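You operate a simulated robot arm through the tools that you are given. There is no shell and no other tool. Be economical: measure what you need, move in short steps, check, and stop when the job is done.

You are at the controls of a simulated two-armed robot. One attempt, no reset.

JOB
Pick up the triple lamp with one hand, pass it to the other hand and put it on the shelf of the white bench. Set down upright: triple lamp.

Only the result counts: the job must be done as asked and must still hold three seconds after the hand-in. Knocking over, shifting, dropping, spilling or breaking anything else fails it.

ROBOT AND FRAMES
Two 6-joint arms with two-finger parallel grippers on one trunk, on a base that drives. Base frame: it is fixed to the floor where the robot stands at the start and does not move with it; the origin is under the middle of the robot, x ahead of it, y to its left, z up; the surface under the hand at the start is at about z = 742. Lengths are in mm, angles in rad, forces in N, time in s.
The left shoulder is at the start at [-102, 177, 758], the right one opposite. With the tool pointing down near the work surface each hand reaches from about 100 to 700 mm from the robot's upright axis, wherever it stands, measured 20 degrees to its own side. Places, roughly: shelf of the white bench [1500, 100, 200]. Payload 1.57 kg a hand.
The TCP of each hand is the grasp point between the finger pads, 30 mm short of the fingertips. In the tool frame z runs along the fingers and y along their closing line. Largest opening 80 mm; finger width 17, thickness 12; the body of the gripper, 40 by 82 mm, starts 80 mm behind the TCP.
Orientation is that of the tool frame in the base frame, as a unit quaternion [x, y, z, w]. With the fingers straight down and closing along the base's y, the tool's x points along the base's -x, its y along +y and its z along -z.

CONTROLS
- The arms move only by the tool nudge_tool. It takes "left_increments", "right_increments" or both (then of equal length, played together; a hand with none holds still); each is a list of rows, each a list of 7 numbers: the shift along the tool's x, y, z in units of 50 mm (1.0 is 50 mm), then the turn, a rotation vector about the tool's x, y, z in units of 8 degrees (1.0 is 8 degrees), then the gripper command, from -1 (shut) to 1 (fully open), values between in proportion. In form: [[tx, ty, tz, rx, ry, rz, fingers], ...]. A call has 1 to 12 rows; each row shifts and turns the commanded pose from where the row before left it, along the tool's axes as they then stand. A call with a number of a shift or a turn outside -1 to 1 is refused whole. Rows are played at 5 a second. More than 50 mm and 0.15 rad between two rows, or a gripper value outside its range, and nothing of the call is played. Where a pose cannot be reached the arm comes as near as it can. A force on the tool above 40 N (or 10 N above the force at the start of the call, whichever is more), or a blocked arm, ends the call early, and 0.2 s more pass. The fingers move at their own pace (about 72 mm/s each) and stop on an object; they squeeze with about 30 N. The grip force told is the motor's: it shows also when the fingers shut on nothing. Time passes only in rows, and 0.2 s behind the last, so rows that do not move let the fingers close. The reply holds the time, the measured pose of the TCP, the force on the tool along the base axes, the opening and the grip force, in the units named above and with some noise, with the torque about the TCP (base axes, N m) and any sound that the robot's microphone picked up.
- Cameras (640 x 400 px; columns grow to the right, rows downward): "scene" is now at [32.7, -33.4, 1478.8]; the picture's right is [-0.45, -0.89, 0.00], its down [-0.66, 0.33, -0.67] and it looks along [0.60, -0.30, -0.74] (base axes); focal length 276 px, centre (320, 200). "left" rides on the left gripper at [72, 7, -122] in its tool frame; the picture's right is [-0.09, 1.00, 0.00], its down [-0.84, -0.08, -0.54] and it looks along [-0.54, -0.05, 0.84] (tool axes); focal length 238 px, centre (320, 200). "right" rides on the right gripper at [72, -7, -122] in its tool frame; the picture's right is [0.09, 1.00, 0.00], its down [-0.84, 0.08, -0.54] and it looks along [-0.54, 0.05, 0.84] (tool axes); focal length 238 px, centre (320, 200).
- grab_frame(camera): a new picture of that camera. The clock stands still meanwhile.
- raise_lower(by): slides the trunk up (or, below 0, down) by that many mm; the arms and the scene camera ride with it, the base frame stays. It gives what a move gives, with no picture.
- drive_base(legs): drives the robot by 1 to 6 legs, each [ahead, left, turn to the left] in mm, mm and rad, along the robot's own axes; the way and the turn of a leg run together, so that a leg with both is an arc; at most 1500 mm and 3.142 rad a leg. The arms and the cameras ride along, it lands a little off, and it stops where it bumps. It gives what a move gives.
- aim_head(pan, tilt): turns the head with the scene camera to pan (to the left, within 2.496 rad either way) and tilt (down, from -0.506 to 1.204), counted from straight ahead of the robot. It gives what a move gives.
- locate(camera, pixels): there is no depth. For up to 12 entries [column, row, z] of the newest picture of that camera ("zoom" is the newest enlarged one), the place [x, y] in the base frame at which the ray of that pixel passes the height z, good to about 2 mm. The clock stands still meanwhile.
- inspect(camera, box): a new picture of the part [left, top, right, bottom] of that camera's present view, enlarged. The clock stands still meanwhile.
- job_done(): hands the job in; it is judged then, once.

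Go step by step. Measure first, check grasps and placings, and put right what went wrong. The budget is 80 turns and 62 pictures, counting those below and the enlarged ones. Unless the task says otherwise, let go and move clear before handing in, and close with one line.

The tools are called after "Request:" by a JSON object that holds its "fn" and its "kwargs". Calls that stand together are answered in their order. nudge_tool: Moves the arms, as the interface text tells. Its arguments: {"type":"object","properties":{"left_increments":{"type":"array","items":{"type":"array","items":{"type":"number"}}},"right_increments":{"type":"array","items":{"type":"array","items":{"type":"number"}}}},"required":[]} The other tools are called the same way: raise_lower (by) slides the trunk up or down; drive_base (legs) drives the base; aim_head (pan, tilt) turns the head that bears the scene camera; grab_frame (camera) takes a picture; locate (camera, pixels) gives the place at which the rays of pixels pass given heights; inspect (camera, box) takes an enlarged picture of a part of a camera's view; job_done () hands the job in.

At the start:

```text
clock: 0.0
left_ee_pos: [464.6, -33.7, 1045.1]
left_ee_rot: [0.0, 1.0, -0.001, -0.001]
left_ft_force: [-0.7, -1.4, 1.1]
left_ft_torque: [0.0, -0.01, 0.02]
left_width: 79.8
left_finger_force: 0.1
right_ee_pos: [373.9, -412.7, 1094.9]
right_ee_rot: [0.0, 1.0, 0.0, 0.001]
right_ft_force: [0.0, 0.8, -0.4]
right_ft_torque: [-0.01, -0.01, 0.03]
right_width: 80.0
right_finger_force: 0.1
trunk travel left (down, up): [-200.0, 128.0]
robot x, y, heading: [-2.3, -1.8, -0.003]
head pan, tilt: [-0.464, 0.834]
```

scene: 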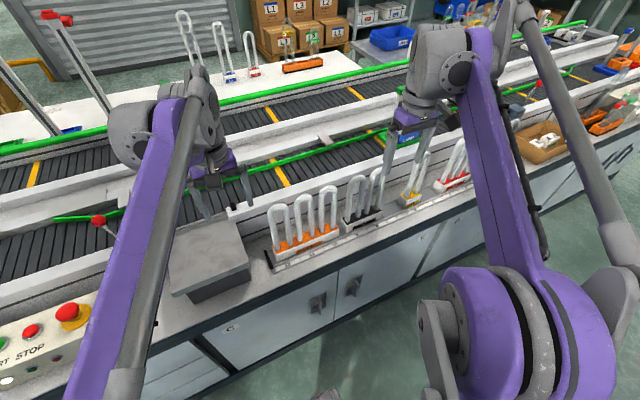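
right: 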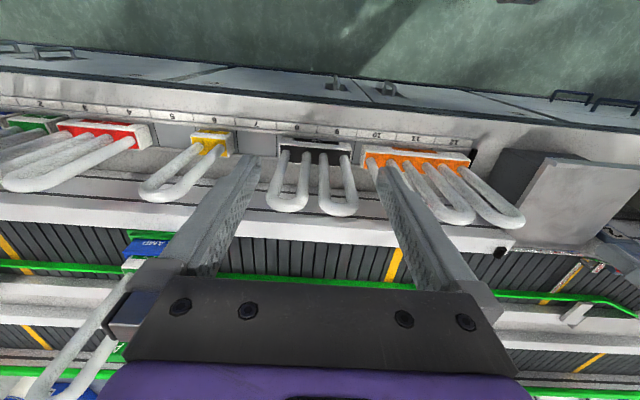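
left: 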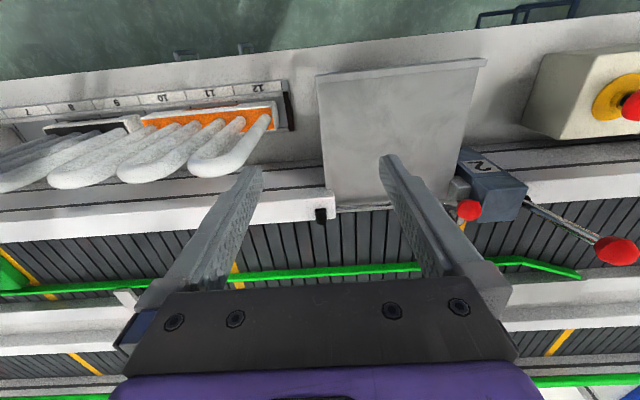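

The first pictures show a row of U-tube lamps (orange near (305,240), black near (362,205), yellow, red). I'll enlarge them to count tubes and find the triple lamp.

Request:
{"fn": "inspect", "kwargs": {"camera": "scene", "box": [240, 120, 480, 270]}}

Request:
{"fn": "inspect", "kwargs": {"camera": "right", "box": [0, 80, 560, 240]}}

Request:
{"fn": "inspect", "kwargs": {"camera": "scene", "box": [130, 0, 450, 120]}}

```text
2.67 times, centred on (360, 195) of scene
```

zoom: 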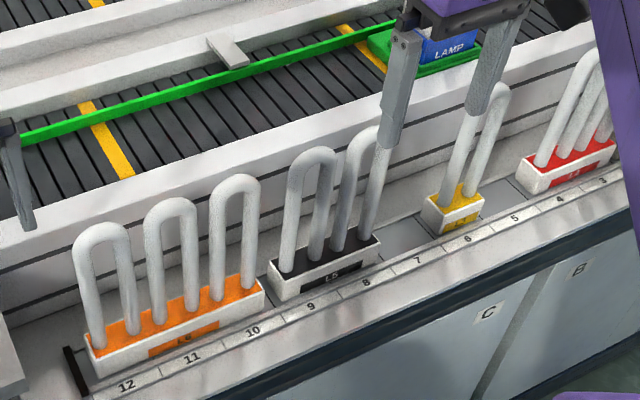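

```text
1.14 times, centred on (280, 160) of right
```

zoom: 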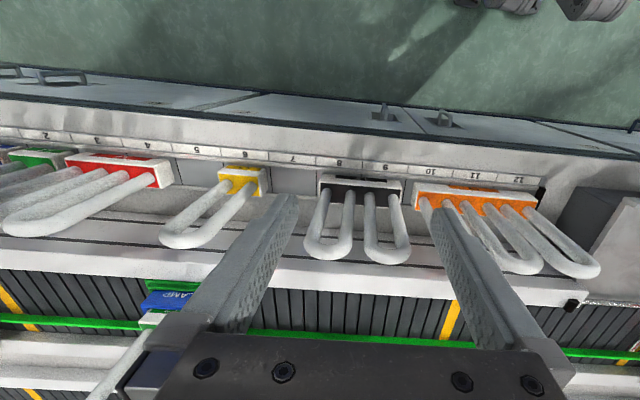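

```text
2.00 times, centred on (290, 60) of scene
```

zoom: 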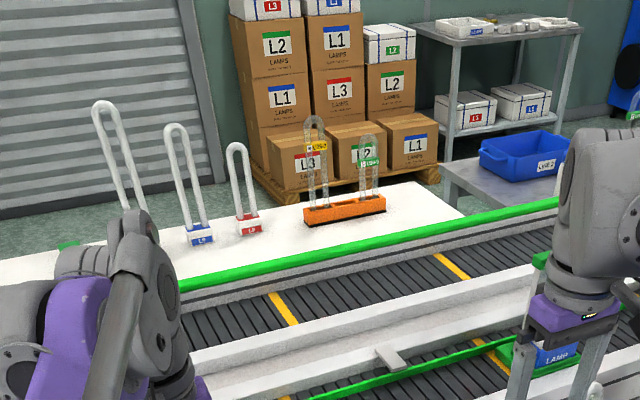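

The orange lamp L6 shows three U tubes, the black one two. I'll check the remaining lamps and look at the surroundings and the white bench.

Request:
{"fn": "aim_head", "kwargs": {"pan": -0.9, "tilt": 0.6}}

Request:
{"fn": "grab_frame", "kwargs": {"camera": "scene"}}

Request:
{"fn": "aim_head", "kwargs": {"pan": 0.0, "tilt": 0.5}}

Request:
{"fn": "grab_frame", "kwargs": {"camera": "scene"}}

Request:
{"fn": "aim_head", "kwargs": {"pan": 0.9, "tilt": 0.5}}

Request:
{"fn": "grab_frame", "kwargs": {"camera": "scene"}}

```text
clock: 0.9
left_ee_pos: [465.2, -33.4, 1045.1]
left_ee_rot: [0.0, 1.0, -0.001, -0.001]
left_ft_force: [0.3, 0.4, 0.8]
left_ft_torque: [-0.03, 0.0, -0.01]
left_width: 80.2
left_finger_force: 0.1
right_ee_pos: [372.3, -413.7, 1094.7]
right_ee_rot: [0.0, 1.0, 0.0, 0.0]
right_ft_force: [-0.8, 0.6, -0.1]
right_ft_torque: [-0.01, -0.02, 0.0]
right_width: 79.7
right_finger_force: 0.1
trunk travel left (down, up): [-200.0, 128.0]
robot x, y, heading: [-0.5, -0.5, -0.0]
head pan, tilt: [-0.901, 0.6]
```

```text
55 pictures are left
```

scene: 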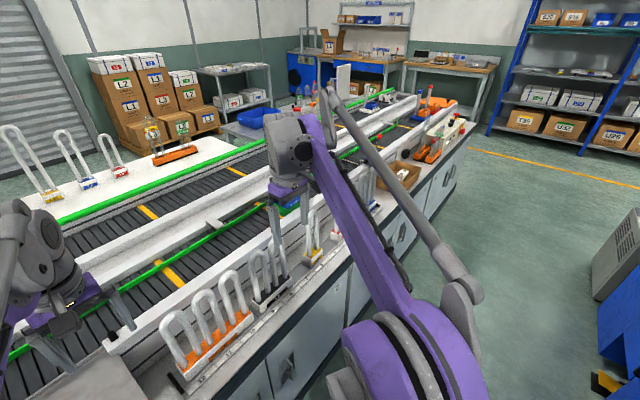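

```text
clock: 2.1
left_ee_pos: [464.6, -33.0, 1045.5]
left_ee_rot: [0.0, 1.0, 0.0, 0.0]
left_ft_force: [-0.2, 0.3, -0.4]
left_ft_torque: [0.0, 0.0, 0.01]
left_width: 79.8
left_finger_force: 0.0
right_ee_pos: [373.4, -412.9, 1094.8]
right_ee_rot: [0.0, 1.0, 0.0, 0.001]
right_ft_force: [-0.4, 0.0, -0.5]
right_ft_torque: [0.0, -0.02, -0.02]
right_width: 80.1
right_finger_force: 0.1
trunk travel left (down, up): [-200.0, 128.0]
robot x, y, heading: [0.5, -0.3, -0.003]
head pan, tilt: [0.0, 0.499]
```

```text
54 pictures are left
```

scene: 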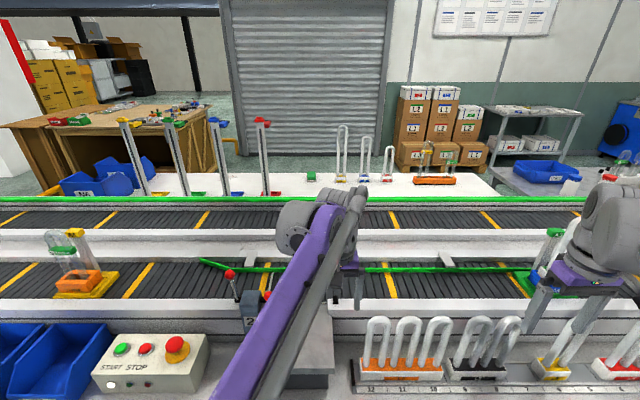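

```text
clock: 3.3
left_ee_pos: [464.0, -32.3, 1045.6]
left_ee_rot: [0.0, 1.0, -0.001, 0.0]
left_ft_force: [0.7, -0.5, -0.2]
left_ft_torque: [-0.03, 0.0, 0.05]
left_width: 80.1
left_finger_force: 0.1
right_ee_pos: [372.5, -415.0, 1095.2]
right_ee_rot: [0.001, 1.0, 0.0, 0.0]
right_ft_force: [0.6, 0.4, 0.2]
right_ft_torque: [-0.03, -0.04, -0.04]
right_width: 79.9
right_finger_force: 0.0
trunk travel left (down, up): [-200.0, 128.0]
robot x, y, heading: [1.4, 0.8, -0.002]
head pan, tilt: [0.901, 0.499]
```

```text
53 pictures are left
```

scene: 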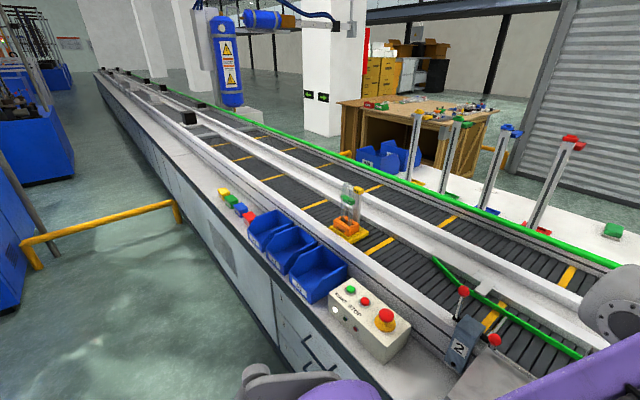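

The triple lamp is the orange L6 one, and the white bench is beyond the conveyor, which ends on my right. I'll measure the lamp with the head aimed at it.

Request:
{"fn": "aim_head", "kwargs": {"pan": -0.5, "tilt": 0.95}}

Request:
{"fn": "inspect", "kwargs": {"camera": "scene", "box": [230, 80, 430, 205]}}

Request:
{"fn": "inspect", "kwargs": {"camera": "left", "box": [0, 60, 320, 260]}}

```text
clock: 4.8
left_ee_pos: [463.0, -33.8, 1045.2]
left_ee_rot: [0.0, 1.0, 0.001, 0.0]
left_ft_force: [0.5, 0.5, -0.3]
left_ft_torque: [0.01, -0.02, 0.0]
left_width: 79.7
left_finger_force: 0.1
right_ee_pos: [373.5, -412.8, 1094.8]
right_ee_rot: [0.0, 1.0, 0.0, 0.0]
right_ft_force: [0.2, 0.9, 0.8]
right_ft_torque: [0.02, 0.02, 0.0]
right_width: 79.8
right_finger_force: 0.1
trunk travel left (down, up): [-200.0, 128.0]
robot x, y, heading: [0.6, -2.7, 0.001]
head pan, tilt: [-0.499, 0.949]
```

```text
3.20 times, centred on (330, 142) of scene
```

zoom: 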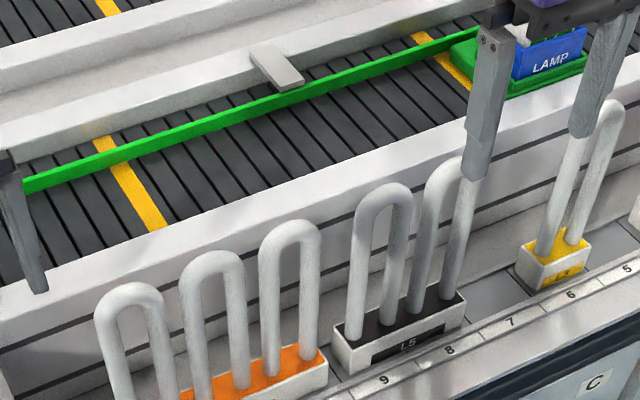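

```text
2.00 times, centred on (160, 160) of left
```

zoom: 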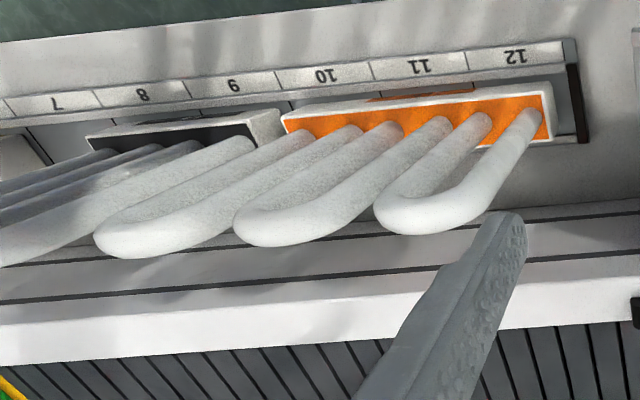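

Using both cameras, I'll triangulate the lamp's base and tops.

Request:
{"fn": "locate", "kwargs": {"camera": "zoom", "pixels": [[536, 115, 742], [536, 115, 775], [480, 120, 775], [300, 135, 775], [550, 140, 775], [285, 115, 775], [405, 215, 900], [405, 215, 930], [270, 228, 900], [130, 240, 900]]}}

Request:
{"fn": "inspect", "kwargs": {"camera": "scene", "box": [230, 140, 390, 240]}}

```text
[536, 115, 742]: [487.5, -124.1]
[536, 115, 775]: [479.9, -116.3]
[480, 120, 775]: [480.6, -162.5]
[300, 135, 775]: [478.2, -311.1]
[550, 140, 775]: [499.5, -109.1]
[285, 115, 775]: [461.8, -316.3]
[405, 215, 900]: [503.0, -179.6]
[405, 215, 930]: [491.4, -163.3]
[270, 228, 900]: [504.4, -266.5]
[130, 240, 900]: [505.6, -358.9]
```

```text
4.00 times, centred on (310, 190) of scene
```

zoom: 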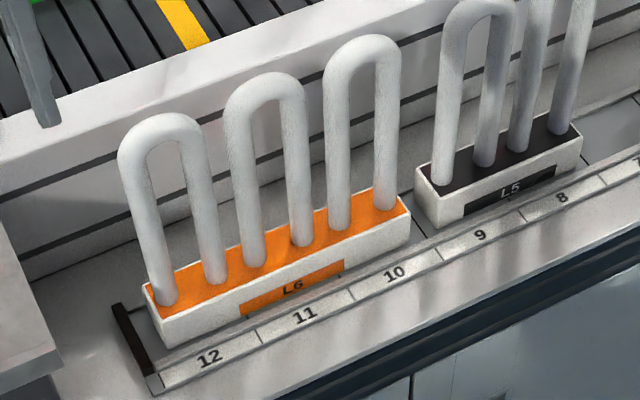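

Request:
{"fn": "locate", "kwargs": {"camera": "zoom", "pixels": [[168, 300, 742], [168, 300, 775], [168, 300, 800], [215, 280, 775], [255, 264, 775], [302, 242, 775], [340, 226, 775], [386, 206, 775], [165, 318, 775], [408, 212, 775], [160, 120, 930], [265, 80, 930]]}}

Request:
{"fn": "locate", "kwargs": {"camera": "zoom", "pixels": [[168, 347, 742], [410, 245, 742], [363, 42, 930], [363, 42, 960], [435, 230, 742], [5, 395, 760], [5, 395, 800], [30, 280, 742], [165, 318, 785], [142, 288, 785]]}}

```text
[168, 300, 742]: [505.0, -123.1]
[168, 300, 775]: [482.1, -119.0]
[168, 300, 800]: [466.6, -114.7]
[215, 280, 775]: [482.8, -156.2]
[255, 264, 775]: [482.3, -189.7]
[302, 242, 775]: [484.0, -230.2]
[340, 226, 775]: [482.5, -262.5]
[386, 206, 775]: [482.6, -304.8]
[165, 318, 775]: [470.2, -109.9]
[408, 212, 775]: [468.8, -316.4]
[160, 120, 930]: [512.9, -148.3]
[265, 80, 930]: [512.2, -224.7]
```

```text
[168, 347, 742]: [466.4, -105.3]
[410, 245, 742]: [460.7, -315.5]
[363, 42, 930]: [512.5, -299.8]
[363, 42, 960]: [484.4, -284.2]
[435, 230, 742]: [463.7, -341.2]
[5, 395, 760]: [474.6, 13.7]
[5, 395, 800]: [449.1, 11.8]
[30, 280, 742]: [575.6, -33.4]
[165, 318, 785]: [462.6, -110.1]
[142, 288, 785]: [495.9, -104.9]
```

The lamp base spans y≈-106..-316 at x≈482, z 742..777, with six Ø≈22 mm legs and tops near z≈955. My plan is that the right hand lifts the middle U from above, the left takes it horizontally along the lamp's axis, and then I drive round. I'll clear the left hand first and turn the right wrist so it closes along x.

Request:
{"fn": "nudge_tool", "kwargs": {"left_increments": [[0, 0.5, 0, 0, 0, 0, 1], [0, 0.5, 0, 0, 0, 0, 1], [0, 0.5, 0, 0, 0, 0, 1], [0, 0.5, 0, 0, 0, 0, 1], [0, 0.5, 0, 0, 0, 0, 1], [0, 0.5, 0, 0, 0, 0, 1], [0, 0.5, 0, 0, 0, 0, 1], [0, 0.5, 0, 0, 0, 0, 1], [0, 0, -0.5, 0, 0, 0, 1], [0, 0, -0.5, 0, 0, 0, 1], [0, 0, 0, 0, 0, 0, 1], [0, 0, 0, 0, 0, 0, 1]], "right_increments": [[0, 0, 0, 0, 0, -0.9375, 1], [0, 0, 0, 0, 0, -0.9375, 1], [0, 0, 0, 0, 0, -0.9375, 1], [0, 0, 0, 0, 0, -0.9375, 1], [0, 0, 0, 0, 0, -0.9375, 1], [0, 0, 0, 0, 0, -0.9375, 1], [0, 0, 0, 0, 0, -0.9375, 1], [0, 0, 0, 0, 0, -0.9375, 1], [0, 0, 0, 0, 0, -0.9375, 1], [0, 0, 0, 0, 0, -0.9375, 1], [0, 0, 0, 0, 0, -0.9375, 1], [0, 0, 0, 0, 0, -0.9375, 1]]}}

```text
clock: 7.4
left_ee_pos: [463.9, 167.2, 1095.4]
left_ee_rot: [0.0, 1.0, -0.001, 0.0]
left_ft_force: [0.5, -0.2, -0.4]
left_ft_torque: [-0.02, 0.0, -0.02]
left_width: 80.1
left_finger_force: 0.1
right_ee_pos: [373.2, -412.0, 1094.8]
right_ee_rot: [0.708, -0.706, 0.0, 0.0]
right_ft_force: [-0.1, 0.3, 0.3]
right_ft_torque: [-0.01, -0.01, -0.02]
right_width: 80.0
right_finger_force: 0.0
trunk travel left (down, up): [-200.0, 128.0]
robot x, y, heading: [0.3, 2.5, -0.002]
head pan, tilt: [-0.499, 0.949]
```

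The wrist turned as wanted. Next I'll move the right hand above the middle U at (482,-211).

Request:
{"fn": "nudge_tool", "kwargs": {"right_increments": [[-0.67, -0.363, 0, 0, 0, 0, 1], [-0.67, -0.363, 0, 0, 0, 0, 1], [-0.67, -0.363, 0, 0, 0, 0, 1], [-0.67, -0.363, 0, 0, 0, 0, 1], [-0.67, -0.363, 0, 0, 0, 0, 1], [-0.67, -0.363, 0, 0, 0, 0, 1], [0, 0, 0, 0, 0, 0, 1]]}}

Request:
{"fn": "grab_frame", "kwargs": {"camera": "right"}}

Request:
{"fn": "inspect", "kwargs": {"camera": "scene", "box": [200, 80, 440, 230]}}

```text
clock: 9.0
left_ee_pos: [463.7, 165.6, 1096.2]
left_ee_rot: [0.0, 1.0, 0.0, 0.0]
left_ft_force: [0.1, 0.4, 0.3]
left_ft_torque: [0.05, -0.01, 0.0]
left_width: 80.0
left_finger_force: 0.1
right_ee_pos: [481.7, -212.3, 1095.4]
right_ee_rot: [-0.707, 0.707, 0.0, 0.001]
right_ft_force: [-0.2, -0.2, -0.3]
right_ft_torque: [-0.01, -0.02, 0.04]
right_width: 79.9
right_finger_force: 0.1
trunk travel left (down, up): [-200.0, 128.0]
robot x, y, heading: [-3.1, -1.9, -0.006]
head pan, tilt: [-0.499, 0.949]
```

```text
49 pictures are left
```

right: 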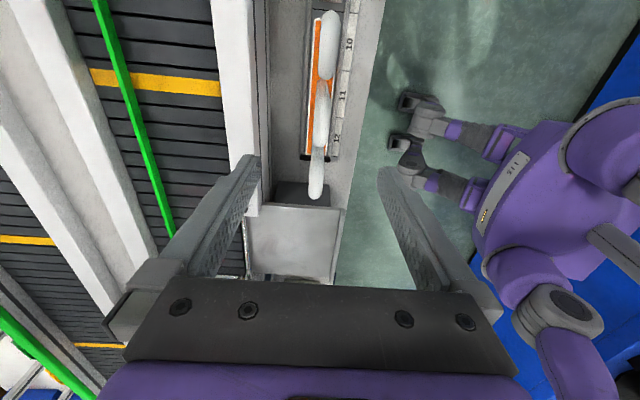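

```text
2.67 times, centred on (320, 155) of scene
```

zoom: 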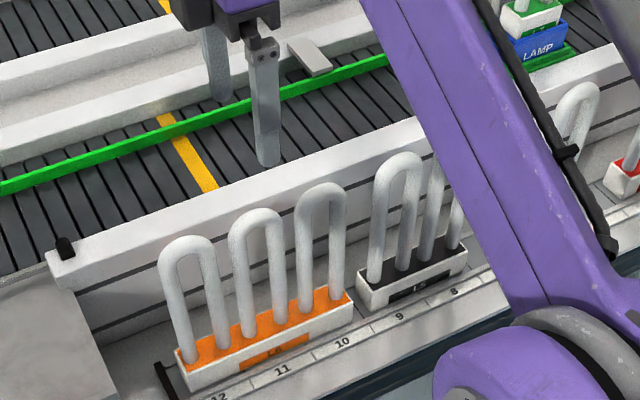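

The right-wrist view shows the middle U's arch ending at rows 80–145 around column 322. I'll check its position and slope with locate before descending.

Request:
{"fn": "inspect", "kwargs": {"camera": "right", "box": [260, 0, 400, 210]}}

Request:
{"fn": "locate", "kwargs": {"camera": "right", "pixels": [[329, 40, 955], [322, 127, 955], [322, 145, 945], [316, 185, 955], [316, 200, 945], [332, 75, 945], [321, 192, 1095]]}}

```text
1.90 times, centred on (330, 105) of right
```

zoom: 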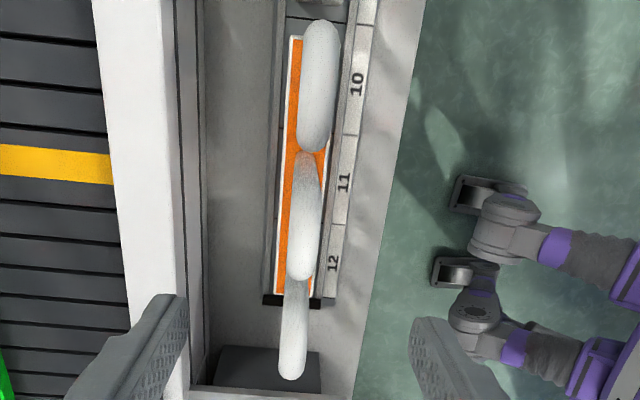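

```text
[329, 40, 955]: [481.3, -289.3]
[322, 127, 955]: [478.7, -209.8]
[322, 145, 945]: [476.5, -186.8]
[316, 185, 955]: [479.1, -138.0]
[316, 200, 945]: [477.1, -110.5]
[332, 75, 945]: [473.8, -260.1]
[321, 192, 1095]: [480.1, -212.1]
```

The arch of the middle U is at about (480,-211). I'll descend so the pads clasp its apex at z≈941.

Request:
{"fn": "nudge_tool", "kwargs": {"right_increments": [[0, 0.03, 0.6, 0, 0, 0, 1], [0, 0, 0.6, 0, 0, 0, 1], [0, 0, 0.6, 0, 0, 0, 1], [0, 0, 0.5, 0, 0, 0, 1], [0, 0, 0.4, 0, 0, 0, 1], [0, 0, 0.38, 0, 0, 0, 1], [0, 0, 0, 0, 0, 0, 1]]}}

Request:
{"fn": "grab_frame", "kwargs": {"camera": "right"}}

Request:
{"fn": "inspect", "kwargs": {"camera": "scene", "box": [200, 80, 440, 230]}}

```text
clock: 10.6
left_ee_pos: [462.9, 166.2, 1095.7]
left_ee_rot: [-0.001, 1.0, 0.001, -0.001]
left_ft_force: [0.3, 0.3, -0.1]
left_ft_torque: [-0.02, 0.0, 0.01]
left_width: 80.0
left_finger_force: 0.1
right_ee_pos: [479.3, -210.7, 939.4]
right_ee_rot: [-0.707, 0.707, 0.0, -0.001]
right_ft_force: [-0.3, -0.1, 0.3]
right_ft_torque: [-0.01, 0.01, -0.01]
right_width: 79.8
right_finger_force: 0.1
trunk travel left (down, up): [-200.0, 128.0]
robot x, y, heading: [-3.0, 0.1, -0.004]
head pan, tilt: [-0.499, 0.949]
```

```text
46 pictures are left
```

right: 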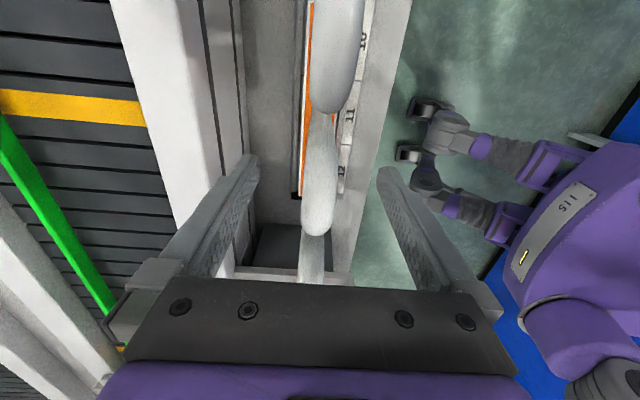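

```text
2.67 times, centred on (320, 155) of scene
```

zoom: 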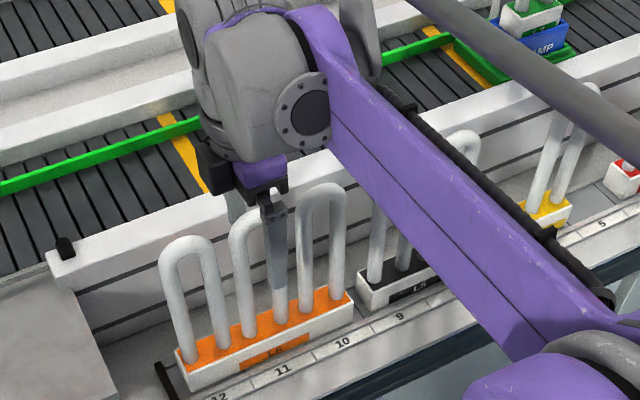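

The fingers straddle the middle U's arch. I'll close on it.

Request:
{"fn": "nudge_tool", "kwargs": {"right_increments": [[0, 0, 0, 0, 0, 0, -1], [0, 0, 0, 0, 0, 0, -1], [0, 0, 0, 0, 0, 0, -1], [0, 0, 0, 0, 0, 0, -1], [0, 0, 0, 0, 0, 0, -1], [0, 0, 0, 0, 0, 0, -1]]}}

Request:
{"fn": "grab_frame", "kwargs": {"camera": "right"}}

```text
clock: 12.0
left_ee_pos: [464.3, 166.8, 1096.7]
left_ee_rot: [0.0, 1.0, 0.001, 0.0]
left_ft_force: [0.6, 0.5, -0.2]
left_ft_torque: [-0.01, 0.02, 0.01]
left_width: 79.8
left_finger_force: 0.0
right_ee_pos: [480.0, -211.6, 939.4]
right_ee_rot: [-0.707, 0.707, 0.0, 0.0]
right_ft_force: [2.7, -0.3, 0.8]
right_ft_torque: [0.05, -0.23, 0.02]
right_width: 17.9
right_finger_force: 30.0
trunk travel left (down, up): [-200.0, 128.0]
robot x, y, heading: [-3.2, -0.1, 0.0]
head pan, tilt: [-0.499, 0.949]
```

```text
44 pictures are left
```

right: 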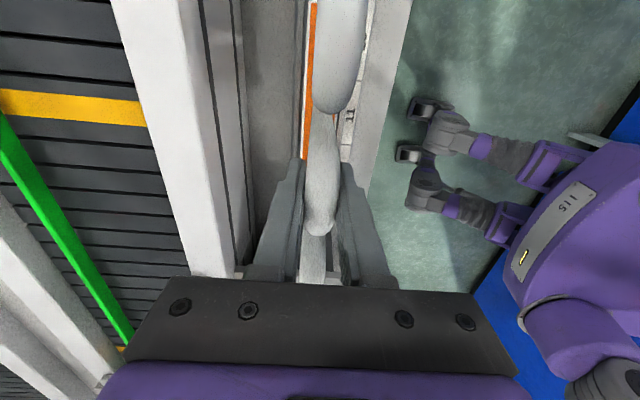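

It gripped at 17.9 mm with 30 N, which fits a tube. I'll lift slowly.

Request:
{"fn": "nudge_tool", "kwargs": {"right_increments": [[0, 0, -0.2, 0, 0, 0, -1], [0, 0, -0.3, 0, 0, 0, -1], [0, 0, -0.5, 0, 0, 0, -1], [0, 0, -0.5, 0, 0, 0, -1], [0, 0, -0.5, 0, 0, 0, -1], [0, 0, -0.5, 0, 0, 0, -1], [0, 0, -0.5, 0, 0, 0, -1], [0, 0, -0.5, 0, 0, 0, -1], [0, 0, -0.3, 0, 0, 0, -1], [0, 0, 0, 0, 0, 0, -1]]}}

Request:
{"fn": "grab_frame", "kwargs": {"camera": "scene"}}

```text
clock: 14.2
left_ee_pos: [464.3, 166.5, 1096.0]
left_ee_rot: [0.0, 1.0, 0.0, 0.0]
left_ft_force: [-0.4, 0.0, -0.3]
left_ft_torque: [-0.02, -0.04, 0.0]
left_width: 79.9
left_finger_force: 0.1
right_ee_pos: [481.1, -210.0, 1129.8]
right_ee_rot: [0.707, -0.707, 0.0, 0.0]
right_ft_force: [0.6, 0.1, -6.0]
right_ft_torque: [0.02, -0.02, 0.01]
right_width: 17.8
right_finger_force: 30.0
trunk travel left (down, up): [-200.0, 128.0]
robot x, y, heading: [0.5, -2.1, -0.001]
head pan, tilt: [-0.499, 0.949]
```

```text
43 pictures are left
```

scene: 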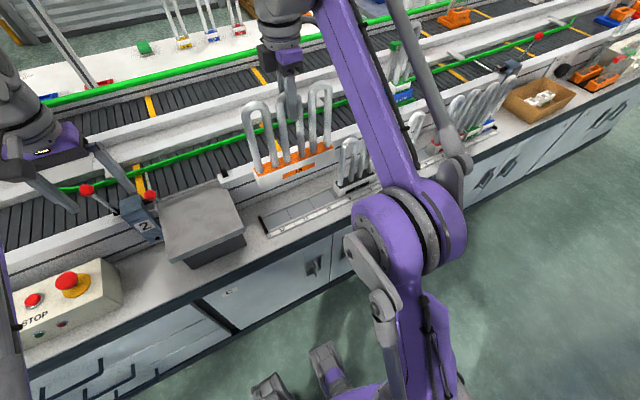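

The lamp is held (about 0.6 kg, no torque) and hangs clear. Now I'll turn the left hand to point sideways (-y), with its closing line along x.

Request:
{"fn": "nudge_tool", "kwargs": {"left_increments": [[0, 0, 0, 0, 0, -0.9375, 1], [0, 0, 0, 0, 0, -0.9375, 1], [0, 0, 0, 0, 0, -0.9375, 1], [0, 0, 0, 0, 0, -0.9375, 1], [0, 0, 0, 0, 0, -0.9375, 1], [0, 0, 0, 0, 0, -0.9375, 1], [0, 0, 0, 0, 0, -0.9375, 1], [0, 0, 0, 0, 0, -0.9375, 1], [0, 0, 0, 0, 0, -0.9375, 1], [0, 0, 0, 0, 0, -0.9375, 1], [0, 0, 0, 0, 0, -0.9375, 1], [0, 0, 0, 0, 0, -0.9375, 1]]}}

Request:
{"fn": "nudge_tool", "kwargs": {"left_increments": [[0, 0, 0, 0, 0.9375, 0, 1], [0, 0, 0, 0, 0.9375, 0, 1], [0, 0, 0, 0, 0.9375, 0, 1], [0, 0, 0, 0, 0.9375, 0, 1], [0, 0, 0, 0, 0.9375, 0, 1], [0, 0, 0, 0, 0.9375, 0, 1], [0, 0, 0, 0, 0.9375, 0, 1], [0, 0, 0, 0, 0.9375, 0, 1], [0, 0, 0, 0, 0.9375, 0, 1], [0, 0, 0, 0, 0.9375, 0, 1], [0, 0, 0, 0, 0.9375, 0, 1], [0, 0, 0, 0, 0.9375, 0, 1]]}}

Request:
{"fn": "aim_head", "kwargs": {"pan": -0.1, "tilt": 0.7}}

Request:
{"fn": "grab_frame", "kwargs": {"camera": "scene"}}

```text
clock: 16.8
left_ee_pos: [464.7, 166.6, 1095.6]
left_ee_rot: [0.708, -0.706, 0.001, 0.0]
left_ft_force: [0.1, 0.5, 0.3]
left_ft_torque: [-0.01, 0.01, 0.05]
left_width: 80.2
left_finger_force: 0.1
right_ee_pos: [480.9, -210.2, 1131.8]
right_ee_rot: [0.707, -0.707, 0.001, 0.0]
right_ft_force: [0.1, 0.4, -4.8]
right_ft_torque: [0.01, 0.02, 0.0]
right_width: 18.0
right_finger_force: 29.9
trunk travel left (down, up): [-200.0, 128.0]
robot x, y, heading: [0.3, -3.4, 0.002]
head pan, tilt: [-0.499, 0.949]
```

```text
clock: 19.4
left_ee_pos: [464.3, 167.5, 1094.5]
left_ee_rot: [0.5, -0.5, 0.5, 0.5]
left_ft_force: [0.6, 0.6, 0.3]
left_ft_torque: [-0.02, 0.0, 0.0]
left_width: 80.1
left_finger_force: 0.2
right_ee_pos: [482.5, -210.7, 1130.6]
right_ee_rot: [-0.707, 0.707, 0.0, 0.0]
right_ft_force: [-0.7, -0.6, -4.2]
right_ft_torque: [0.01, -0.01, -0.01]
right_width: 17.8
right_finger_force: 30.5
trunk travel left (down, up): [-200.0, 128.0]
robot x, y, heading: [-2.3, -0.3, 0.006]
head pan, tilt: [-0.499, 0.949]
```

```text
clock: 20.3
left_ee_pos: [463.4, 167.1, 1095.4]
left_ee_rot: [0.5, -0.5, 0.5, 0.5]
left_ft_force: [0.4, 0.2, 0.8]
left_ft_torque: [0.0, -0.01, 0.01]
left_width: 80.0
left_finger_force: 0.1
right_ee_pos: [481.9, -212.3, 1131.5]
right_ee_rot: [-0.707, 0.707, 0.001, 0.0]
right_ft_force: [0.2, 0.4, -4.6]
right_ft_torque: [0.02, 0.02, -0.01]
right_width: 17.9
right_finger_force: 30.0
trunk travel left (down, up): [-200.0, 128.0]
robot x, y, heading: [-5.2, -1.2, -0.004]
head pan, tilt: [-0.099, 0.7]
```

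```text
42 pictures are left
```

scene: 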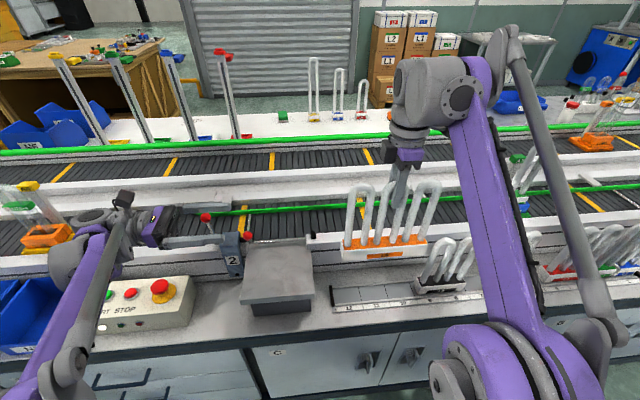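

The left hand is horizontal as wanted. I'll bring the lamp nearer the middle and align the left hand in x and z at a safe distance.

Request:
{"fn": "nudge_tool", "kwargs": {"left_increments": [[-0.2, -0.085, 0, 0, 0, 0, 1], [-0.2, -0.085, 0, 0, 0, 0, 1], [-0.2, -0.085, 0, 0, 0, 0, 1], [-0.2, -0.085, 0, 0, 0, 0, 1], [0, 0, 0, 0, 0, 0, 1]], "right_increments": [[-0.5, 0, 0, 0, 0, 0, -1], [-0.6, 0, 0, 0, 0, 0, -1], [-0.6, 0, 0, 0, 0, 0, -1], [-0.5, 0, 0, 0, 0, 0, -1], [0, 0, 0, 0, 0, 0, -1]]}}

Request:
{"fn": "grab_frame", "kwargs": {"camera": "left"}}

Request:
{"fn": "inspect", "kwargs": {"camera": "scene", "box": [120, 120, 440, 320]}}

```text
clock: 21.5
left_ee_pos: [482.1, 165.6, 1055.2]
left_ee_rot: [-0.5, 0.501, -0.499, -0.5]
left_ft_force: [0.8, 0.9, -0.2]
left_ft_torque: [0.0, 0.01, 0.02]
left_width: 79.6
left_finger_force: 0.1
right_ee_pos: [481.6, -101.8, 1131.5]
right_ee_rot: [0.708, -0.707, 0.001, 0.0]
right_ft_force: [-0.5, -0.5, -4.7]
right_ft_torque: [0.03, 0.03, -0.03]
right_width: 17.9
right_finger_force: 30.0
trunk travel left (down, up): [-200.0, 128.0]
robot x, y, heading: [-1.3, 0.7, -0.001]
head pan, tilt: [-0.099, 0.7]
```

```text
41 pictures are left
```

left: 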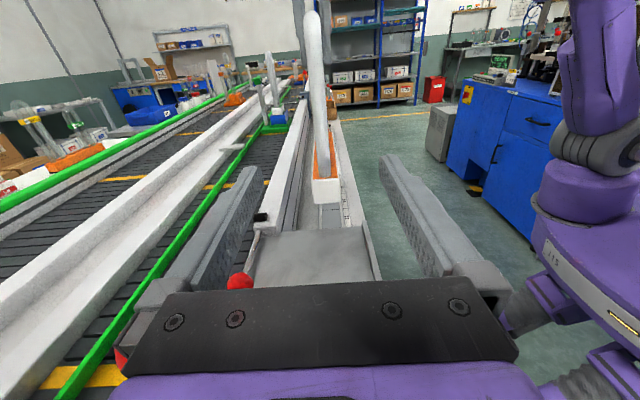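

```text
2.00 times, centred on (280, 220) of scene
```

zoom: 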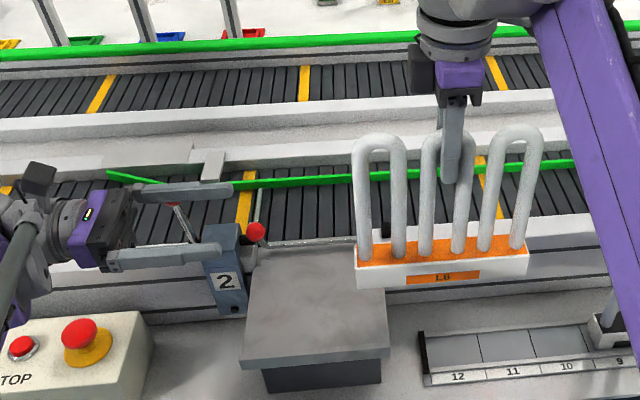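

The lamp's end U is lined up between the left fingers (columns ~318–325) and the slight lean is only the camera's roll. I'll advance the left hand along -y.

Request:
{"fn": "nudge_tool", "kwargs": {"left_increments": [[0, 0, 0.5, 0, 0, 0, 1], [0, 0, 0.5, 0, 0, 0, 1], [0, 0, 0.5, 0, 0, 0, 1], [0, 0, 0.4, 0, 0, 0, 1], [0, 0, 0.3, 0, 0, 0, 1], [0, 0, 0, 0, 0, 0, 1]]}}

Request:
{"fn": "grab_frame", "kwargs": {"camera": "left"}}

Request:
{"fn": "inspect", "kwargs": {"camera": "scene", "box": [120, 120, 440, 320]}}

```text
clock: 22.9
left_ee_pos: [480.7, 55.8, 1055.4]
left_ee_rot: [0.5, -0.5, 0.5, 0.5]
left_ft_force: [0.0, -0.1, 0.6]
left_ft_torque: [0.0, 0.01, -0.03]
left_width: 80.1
left_finger_force: 0.0
right_ee_pos: [481.7, -101.5, 1133.1]
right_ee_rot: [0.708, -0.707, 0.0, 0.0]
right_ft_force: [1.1, -0.2, -5.3]
right_ft_torque: [0.05, 0.01, -0.01]
right_width: 17.5
right_finger_force: 30.0
trunk travel left (down, up): [-200.0, 128.0]
robot x, y, heading: [-1.4, 0.7, -0.004]
head pan, tilt: [-0.099, 0.7]
```

```text
39 pictures are left
```

left: 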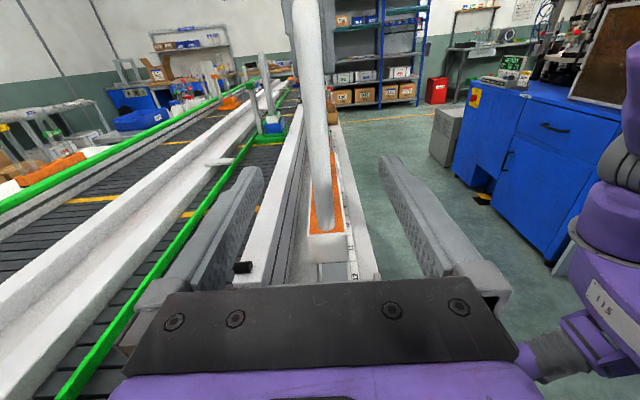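

```text
2.00 times, centred on (280, 220) of scene
```

zoom: 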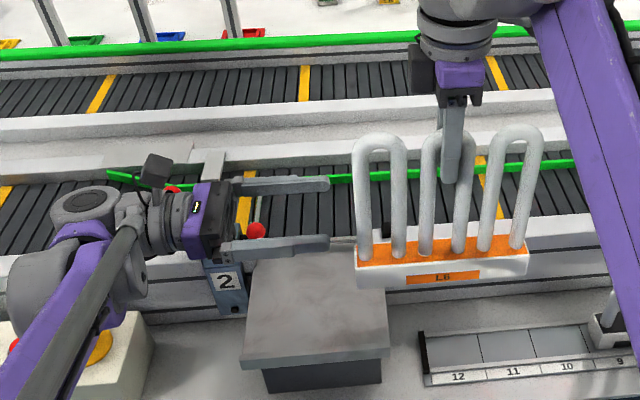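

The approach is clean, so I'll advance 114 mm more to bring the pads over the inner end leg and the middle U's leg.

Request:
{"fn": "nudge_tool", "kwargs": {"left_increments": [[0, 0, 0.5, 0, 0, 0, 1], [0, 0, 0.5, 0, 0, 0, 1], [0, 0, 0.5, 0, 0, 0, 1], [0, 0, 0.4, 0, 0, 0, 1], [0, 0, 0.36, 0, 0, 0, 1], [0, 0, 0, 0, 0, 0, 1]]}}

Request:
{"fn": "grab_frame", "kwargs": {"camera": "left"}}

Request:
{"fn": "inspect", "kwargs": {"camera": "scene", "box": [180, 120, 440, 282]}}

```text
clock: 24.3
left_ee_pos: [481.0, -55.5, 1055.0]
left_ee_rot: [-0.5, 0.5, -0.5, -0.5]
left_ft_force: [0.3, 1.0, -0.1]
left_ft_torque: [0.02, 0.02, -0.02]
left_width: 79.9
left_finger_force: 0.2
right_ee_pos: [481.9, -100.9, 1131.2]
right_ee_rot: [-0.706, 0.708, 0.001, -0.001]
right_ft_force: [-1.2, 0.0, -4.0]
right_ft_torque: [-0.01, -0.02, -0.01]
right_width: 18.0
right_finger_force: 29.9
trunk travel left (down, up): [-200.0, 128.0]
robot x, y, heading: [1.7, 5.4, -0.001]
head pan, tilt: [-0.099, 0.7]
```

```text
37 pictures are left
```

left: 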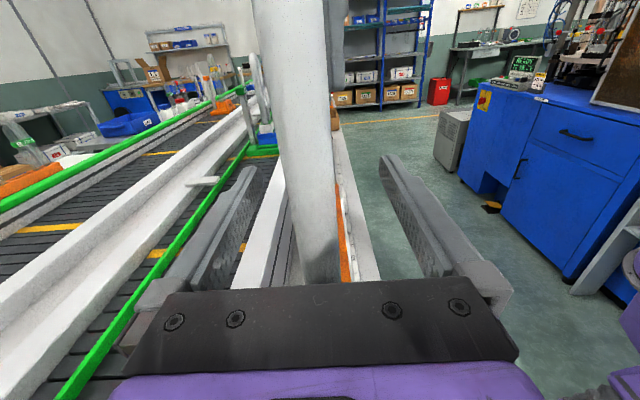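

```text
2.46 times, centred on (310, 201) of scene
```

zoom: 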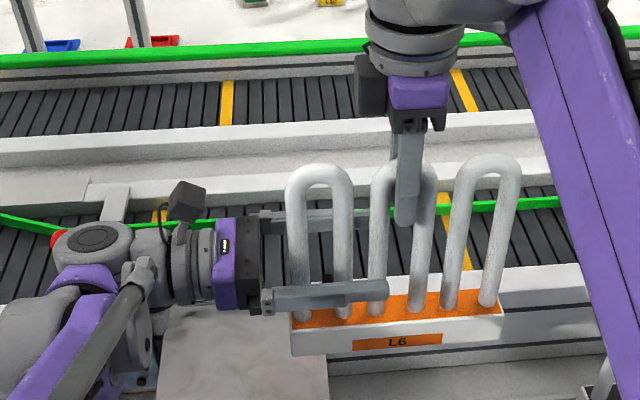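

The left fingers now reach to just past the third leg, with the palm clear of the outer leg. I'll close the left hand while the right keeps holding.

Request:
{"fn": "nudge_tool", "kwargs": {"left_increments": [[0, 0, 0, 0, 0, 0, -1], [0, 0, 0, 0, 0, 0, -1], [0, 0, 0, 0, 0, 0, -1], [0, 0, 0, 0, 0, 0, -1], [0, 0, 0, 0, 0, 0, -1], [0, 0, 0, 0, 0, 0, -1]]}}

Request:
{"fn": "inspect", "kwargs": {"camera": "scene", "box": [180, 120, 440, 282]}}

```text
clock: 25.7
left_ee_pos: [480.1, -55.3, 1055.6]
left_ee_rot: [0.5, -0.5, 0.5, 0.5]
left_ft_force: [7.1, -1.7, 1.5]
left_ft_torque: [0.2, 0.55, 0.16]
left_width: 17.3
left_finger_force: 29.5
right_ee_pos: [481.0, -102.1, 1130.8]
right_ee_rot: [-0.707, 0.707, -0.001, 0.0]
right_ft_force: [-7.7, 1.6, -7.2]
right_ft_torque: [-0.14, 0.0, 0.18]
right_width: 17.7
right_finger_force: 29.8
trunk travel left (down, up): [-200.0, 128.0]
robot x, y, heading: [0.4, -1.6, 0.003]
head pan, tilt: [-0.099, 0.7]
```

```text
2.46 times, centred on (310, 201) of scene
```

zoom: 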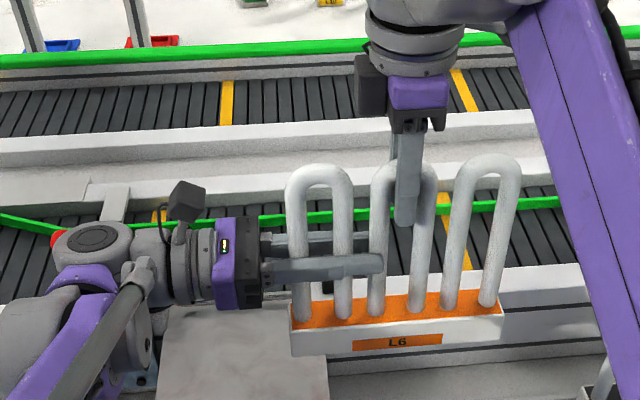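

Both hands hold it (17.3 and 17.7 mm). I'll open the right hand and raise it clear.

Request:
{"fn": "nudge_tool", "kwargs": {"right_increments": [[0, 0, 0, 0, 0, 0, 0.2], [0, 0, 0, 0, 0, 0, 1], [0, 0, 0, 0, 0, 0, 1], [0, 0, 0, 0, 0, 0, 1], [0, 0, -0.6, 0, 0, 0, 1], [0, 0, -0.8, 0, 0, 0, 1], [0, 0, -0.8, 0, 0, 0, 1], [0.6, 0, 0, 0, 0, 0, 1], [0.9, 0, 0, 0, 0, 0, 1], [0.9, 0, 0, 0, 0, 0, 1], [0.9, 0, 0, 0, 0, 0, 1]], "left_increments": [[0, 0, 0, 0, 0, 0, -1], [0, 0, 0, 0, 0, 0, -1], [0, 0, 0, 0, 0, 0, -1], [0, 0, 0, 0, 0, 0, -1], [0, 0, 0, 0, 0, 0, -1], [0, 0, 0, 0, 0, 0, -1], [0, 0, 0, 0, 0, 0, -1], [0, 0, 0, 0, 0, 0, -1], [0, 0, 0, 0, 0, 0, -1], [0, 0, 0, 0, 0, 0, -1], [0, 0, 0, 0, 0, 0, -1]]}}

Request:
{"fn": "grab_frame", "kwargs": {"camera": "scene"}}

```text
clock: 28.1
left_ee_pos: [481.2, -56.1, 1054.4]
left_ee_rot: [-0.5, 0.501, -0.499, -0.501]
left_ft_force: [1.4, -0.7, -0.2]
left_ft_torque: [0.23, -0.46, 0.18]
left_width: 17.4
left_finger_force: 29.7
right_ee_pos: [464.6, -269.5, 1163.6]
right_ee_rot: [-0.707, 0.707, 0.001, 0.001]
right_ft_force: [0.7, -0.3, -1.2]
right_ft_torque: [0.04, -0.01, 0.0]
right_width: 80.3
right_finger_force: 0.1
right hand out of reach, approached as far as the arm can: row 5, 6, 7
trunk travel left (down, up): [-200.0, 128.0]
robot x, y, heading: [-3.6, -1.0, -0.003]
head pan, tilt: [-0.099, 0.7]
```

```text
34 pictures are left
```

scene: 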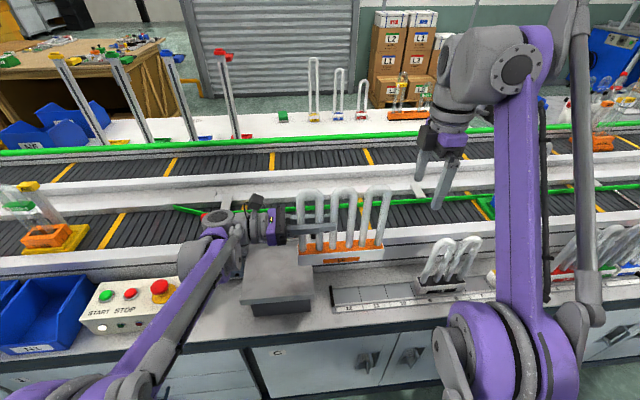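

The left hand now holds the lamp alone at 17.4 mm and the right is clear. I'll survey the route on the right and behind, and the end of the conveyor.

Request:
{"fn": "aim_head", "kwargs": {"pan": -1.0, "tilt": 0.45}}

Request:
{"fn": "grab_frame", "kwargs": {"camera": "scene"}}

Request:
{"fn": "locate", "kwargs": {"camera": "scene", "pixels": [[320, 200, 742]]}}

Request:
{"fn": "aim_head", "kwargs": {"pan": -2.0, "tilt": 0.5}}

Request:
{"fn": "grab_frame", "kwargs": {"camera": "scene"}}

```text
clock: 29.3
left_ee_pos: [480.4, -55.9, 1055.7]
left_ee_rot: [0.5, -0.5, 0.5, 0.5]
left_ft_force: [0.8, 0.2, 0.3]
left_ft_torque: [0.21, -0.41, 0.16]
left_width: 17.3
left_finger_force: 30.1
right_ee_pos: [465.2, -267.3, 1164.2]
right_ee_rot: [-0.707, 0.707, 0.0, 0.0]
right_ft_force: [0.1, 1.0, -0.5]
right_ft_torque: [0.03, -0.04, 0.02]
right_width: 79.6
right_finger_force: 0.0
trunk travel left (down, up): [-200.0, 128.0]
robot x, y, heading: [-0.7, 0.6, -0.001]
head pan, tilt: [-1.0, 0.45]
```

```text
33 pictures are left
```

scene: 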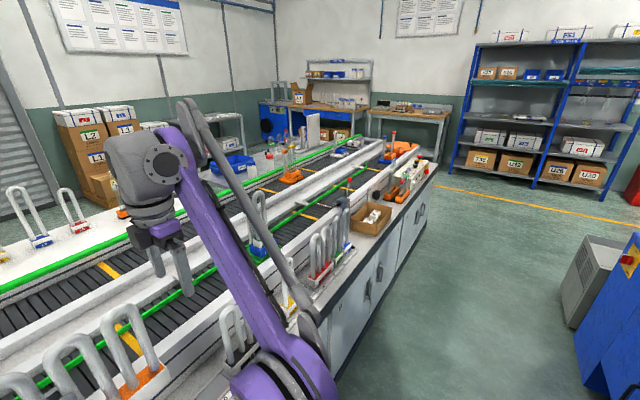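

```text
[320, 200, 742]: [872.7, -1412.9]
```

```text
clock: 30.6
left_ee_pos: [480.5, -55.0, 1054.6]
left_ee_rot: [0.499, -0.501, 0.499, 0.501]
left_ft_force: [-1.5, 1.1, 1.5]
left_ft_torque: [0.23, 0.37, -0.16]
left_width: 17.5
left_finger_force: 30.1
right_ee_pos: [464.1, -268.4, 1164.7]
right_ee_rot: [-0.707, 0.707, 0.0, 0.0]
right_ft_force: [0.3, 0.3, -0.7]
right_ft_torque: [0.02, 0.0, 0.02]
right_width: 80.2
right_finger_force: 0.0
trunk travel left (down, up): [-200.0, 128.0]
robot x, y, heading: [-3.2, 1.6, -0.002]
head pan, tilt: [-2.0, 0.499]
```

```text
32 pictures are left
```

scene: 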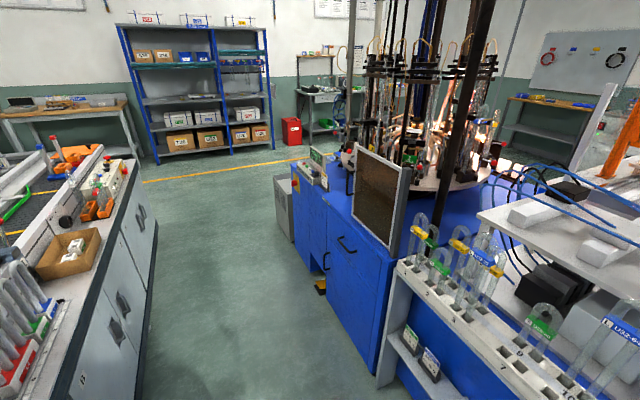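

There's an aisle between the counter (left) and the blue machine (right). I'll locate floor points to map it.

Request:
{"fn": "locate", "kwargs": {"camera": "scene", "pixels": [[156, 235, 0], [135, 399, 0], [290, 242, 0], [276, 200, 0], [325, 293, 0], [375, 372, 0], [380, 388, 0], [300, 145, 0], [160, 165, 0], [137, 162, 742], [50, 310, 742]]}}

Request:
{"fn": "aim_head", "kwargs": {"pan": -1.2, "tilt": 0.3}}

Request:
{"fn": "grab_frame", "kwargs": {"camera": "scene"}}

Request:
{"fn": "locate", "kwargs": {"camera": "scene", "pixels": [[320, 200, 742]]}}

```text
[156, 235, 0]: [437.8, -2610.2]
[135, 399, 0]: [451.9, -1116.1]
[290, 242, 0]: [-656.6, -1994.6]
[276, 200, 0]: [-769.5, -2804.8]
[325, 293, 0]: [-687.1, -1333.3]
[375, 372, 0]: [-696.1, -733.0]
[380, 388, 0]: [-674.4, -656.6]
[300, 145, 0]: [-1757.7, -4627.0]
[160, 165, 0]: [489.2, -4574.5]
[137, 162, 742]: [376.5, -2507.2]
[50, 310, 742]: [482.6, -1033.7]
```

```text
clock: 31.7
left_ee_pos: [480.3, -56.7, 1054.5]
left_ee_rot: [0.5, -0.5, 0.5, 0.5]
left_ft_force: [2.0, 0.0, 0.1]
left_ft_torque: [0.22, -0.39, 0.16]
left_width: 17.6
left_finger_force: 29.9
right_ee_pos: [465.1, -268.5, 1163.0]
right_ee_rot: [-0.706, 0.708, 0.0, 0.0]
right_ft_force: [1.5, -0.5, -0.4]
right_ft_torque: [0.0, -0.03, -0.02]
right_width: 80.0
right_finger_force: 0.2
trunk travel left (down, up): [-200.0, 128.0]
robot x, y, heading: [1.7, 1.9, 0.002]
head pan, tilt: [-1.201, 0.3]
```

```text
31 pictures are left
```

scene: 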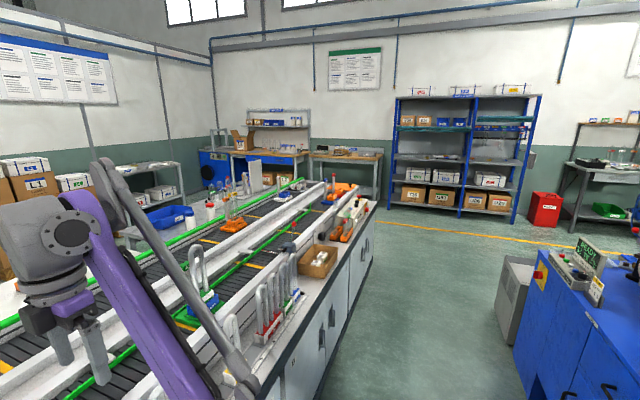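

```text
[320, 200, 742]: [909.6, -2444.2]
```

The counter ends near y≈-2550. I'll locate the far-corner obstacles.

Request:
{"fn": "locate", "kwargs": {"camera": "scene", "pixels": [[376, 196, 0], [312, 185, 0], [310, 155, 850], [383, 152, 850], [233, 158, 850], [364, 275, 0], [374, 205, 742], [388, 205, 0], [120, 232, 742], [205, 205, 742], [180, 160, 742], [130, 170, 742]]}}

Request:
{"fn": "inspect", "kwargs": {"camera": "scene", "box": [80, 110, 400, 310]}}

```text
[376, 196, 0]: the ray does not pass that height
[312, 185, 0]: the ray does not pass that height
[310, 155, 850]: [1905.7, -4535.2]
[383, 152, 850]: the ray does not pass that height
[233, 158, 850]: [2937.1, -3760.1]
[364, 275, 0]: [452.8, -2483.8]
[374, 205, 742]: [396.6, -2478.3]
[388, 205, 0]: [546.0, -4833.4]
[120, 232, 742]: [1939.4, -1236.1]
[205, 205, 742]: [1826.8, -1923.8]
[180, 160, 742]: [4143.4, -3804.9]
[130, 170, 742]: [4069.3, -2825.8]
```

```text
2.00 times, centred on (240, 210) of scene
```

zoom: 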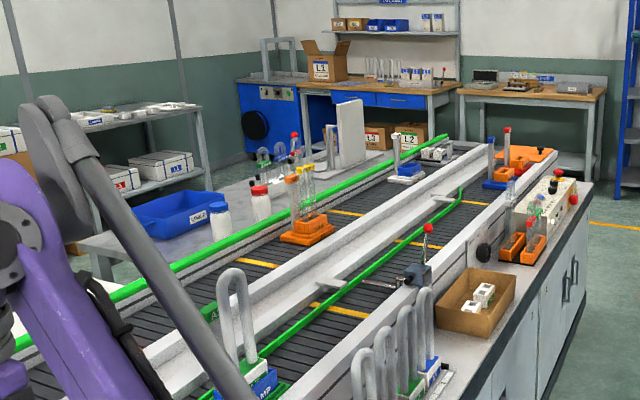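

The route is clear enough around the right end. I'll retract both hands toward the body before driving.

Request:
{"fn": "nudge_tool", "kwargs": {"left_increments": [[0.3, 0, 0, 0, 0, 0, -1], [0.3, 0.3, 0, 0, 0, 0, -1], [0.2, 0.5, 0, 0, 0, 0, -1], [0, 0.5, 0, 0, 0, 0, -1], [0, 0.5, 0, 0, 0, 0, -1], [0, 0.5, 0, 0, 0, 0, -1], [0, 0.5, 0, 0, 0, 0, -1], [0, 0, 0, 0, 0, 0, -1]], "right_increments": [[0.5, 0, 0, 0, 0, 0, 0], [0.5, 0.4, 0, 0, 0, 0, 0], [0.5, 0.5, 0, 0, 0, 0, 0], [0.2, 0.5, 0, 0, 0, 0, 0], [0, 0.5, 0, 0, 0, 0, 0], [0, 0.5, 0, 0, 0, 0, 0], [0, 0.5, 0, 0, 0, 0, 0], [0, 0, 0, 0, 0, 0, 0]]}}

Request:
{"fn": "aim_head", "kwargs": {"pan": -0.1, "tilt": 0.9}}

Request:
{"fn": "grab_frame", "kwargs": {"camera": "scene"}}

```text
clock: 33.5
left_ee_pos: [341.5, -56.5, 1093.3]
left_ee_rot: [0.501, -0.499, 0.499, 0.5]
left_ft_force: [1.8, -0.6, -5.5]
left_ft_torque: [0.22, -0.38, 0.19]
left_width: 17.5
left_finger_force: 29.5
right_ee_pos: [320.4, -354.0, 1163.1]
right_ee_rot: [-0.707, 0.708, 0.001, 0.0]
right_ft_force: [-0.8, -0.1, -0.6]
right_ft_torque: [0.0, 0.0, 0.01]
right_width: 40.1
right_finger_force: 0.1
trunk travel left (down, up): [-200.0, 128.0]
robot x, y, heading: [-1.5, 1.7, -0.0]
head pan, tilt: [-1.201, 0.3]
```

```text
clock: 34.8
left_ee_pos: [340.7, -56.3, 1093.8]
left_ee_rot: [0.5, -0.5, 0.5, 0.5]
left_ft_force: [0.7, 0.5, -4.5]
left_ft_torque: [0.25, -0.37, 0.18]
left_width: 17.1
left_finger_force: 29.9
right_ee_pos: [319.5, -352.6, 1163.2]
right_ee_rot: [-0.706, 0.708, 0.0, 0.0]
right_ft_force: [-0.2, -0.4, -0.6]
right_ft_torque: [-0.03, 0.0, 0.0]
right_width: 40.0
right_finger_force: 0.0
trunk travel left (down, up): [-200.0, 128.0]
robot x, y, heading: [1.7, 0.8, 0.002]
head pan, tilt: [-0.099, 0.901]
```

```text
29 pictures are left
```

scene: 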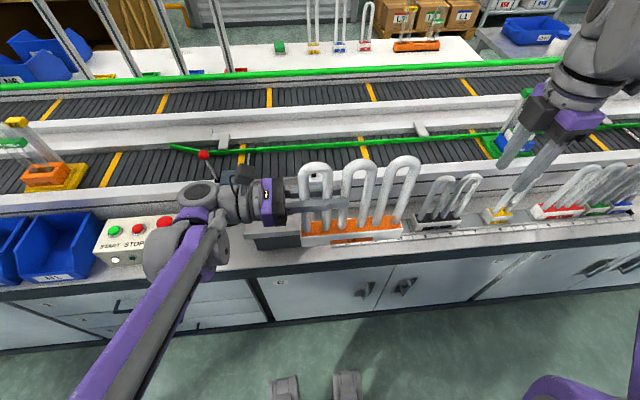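

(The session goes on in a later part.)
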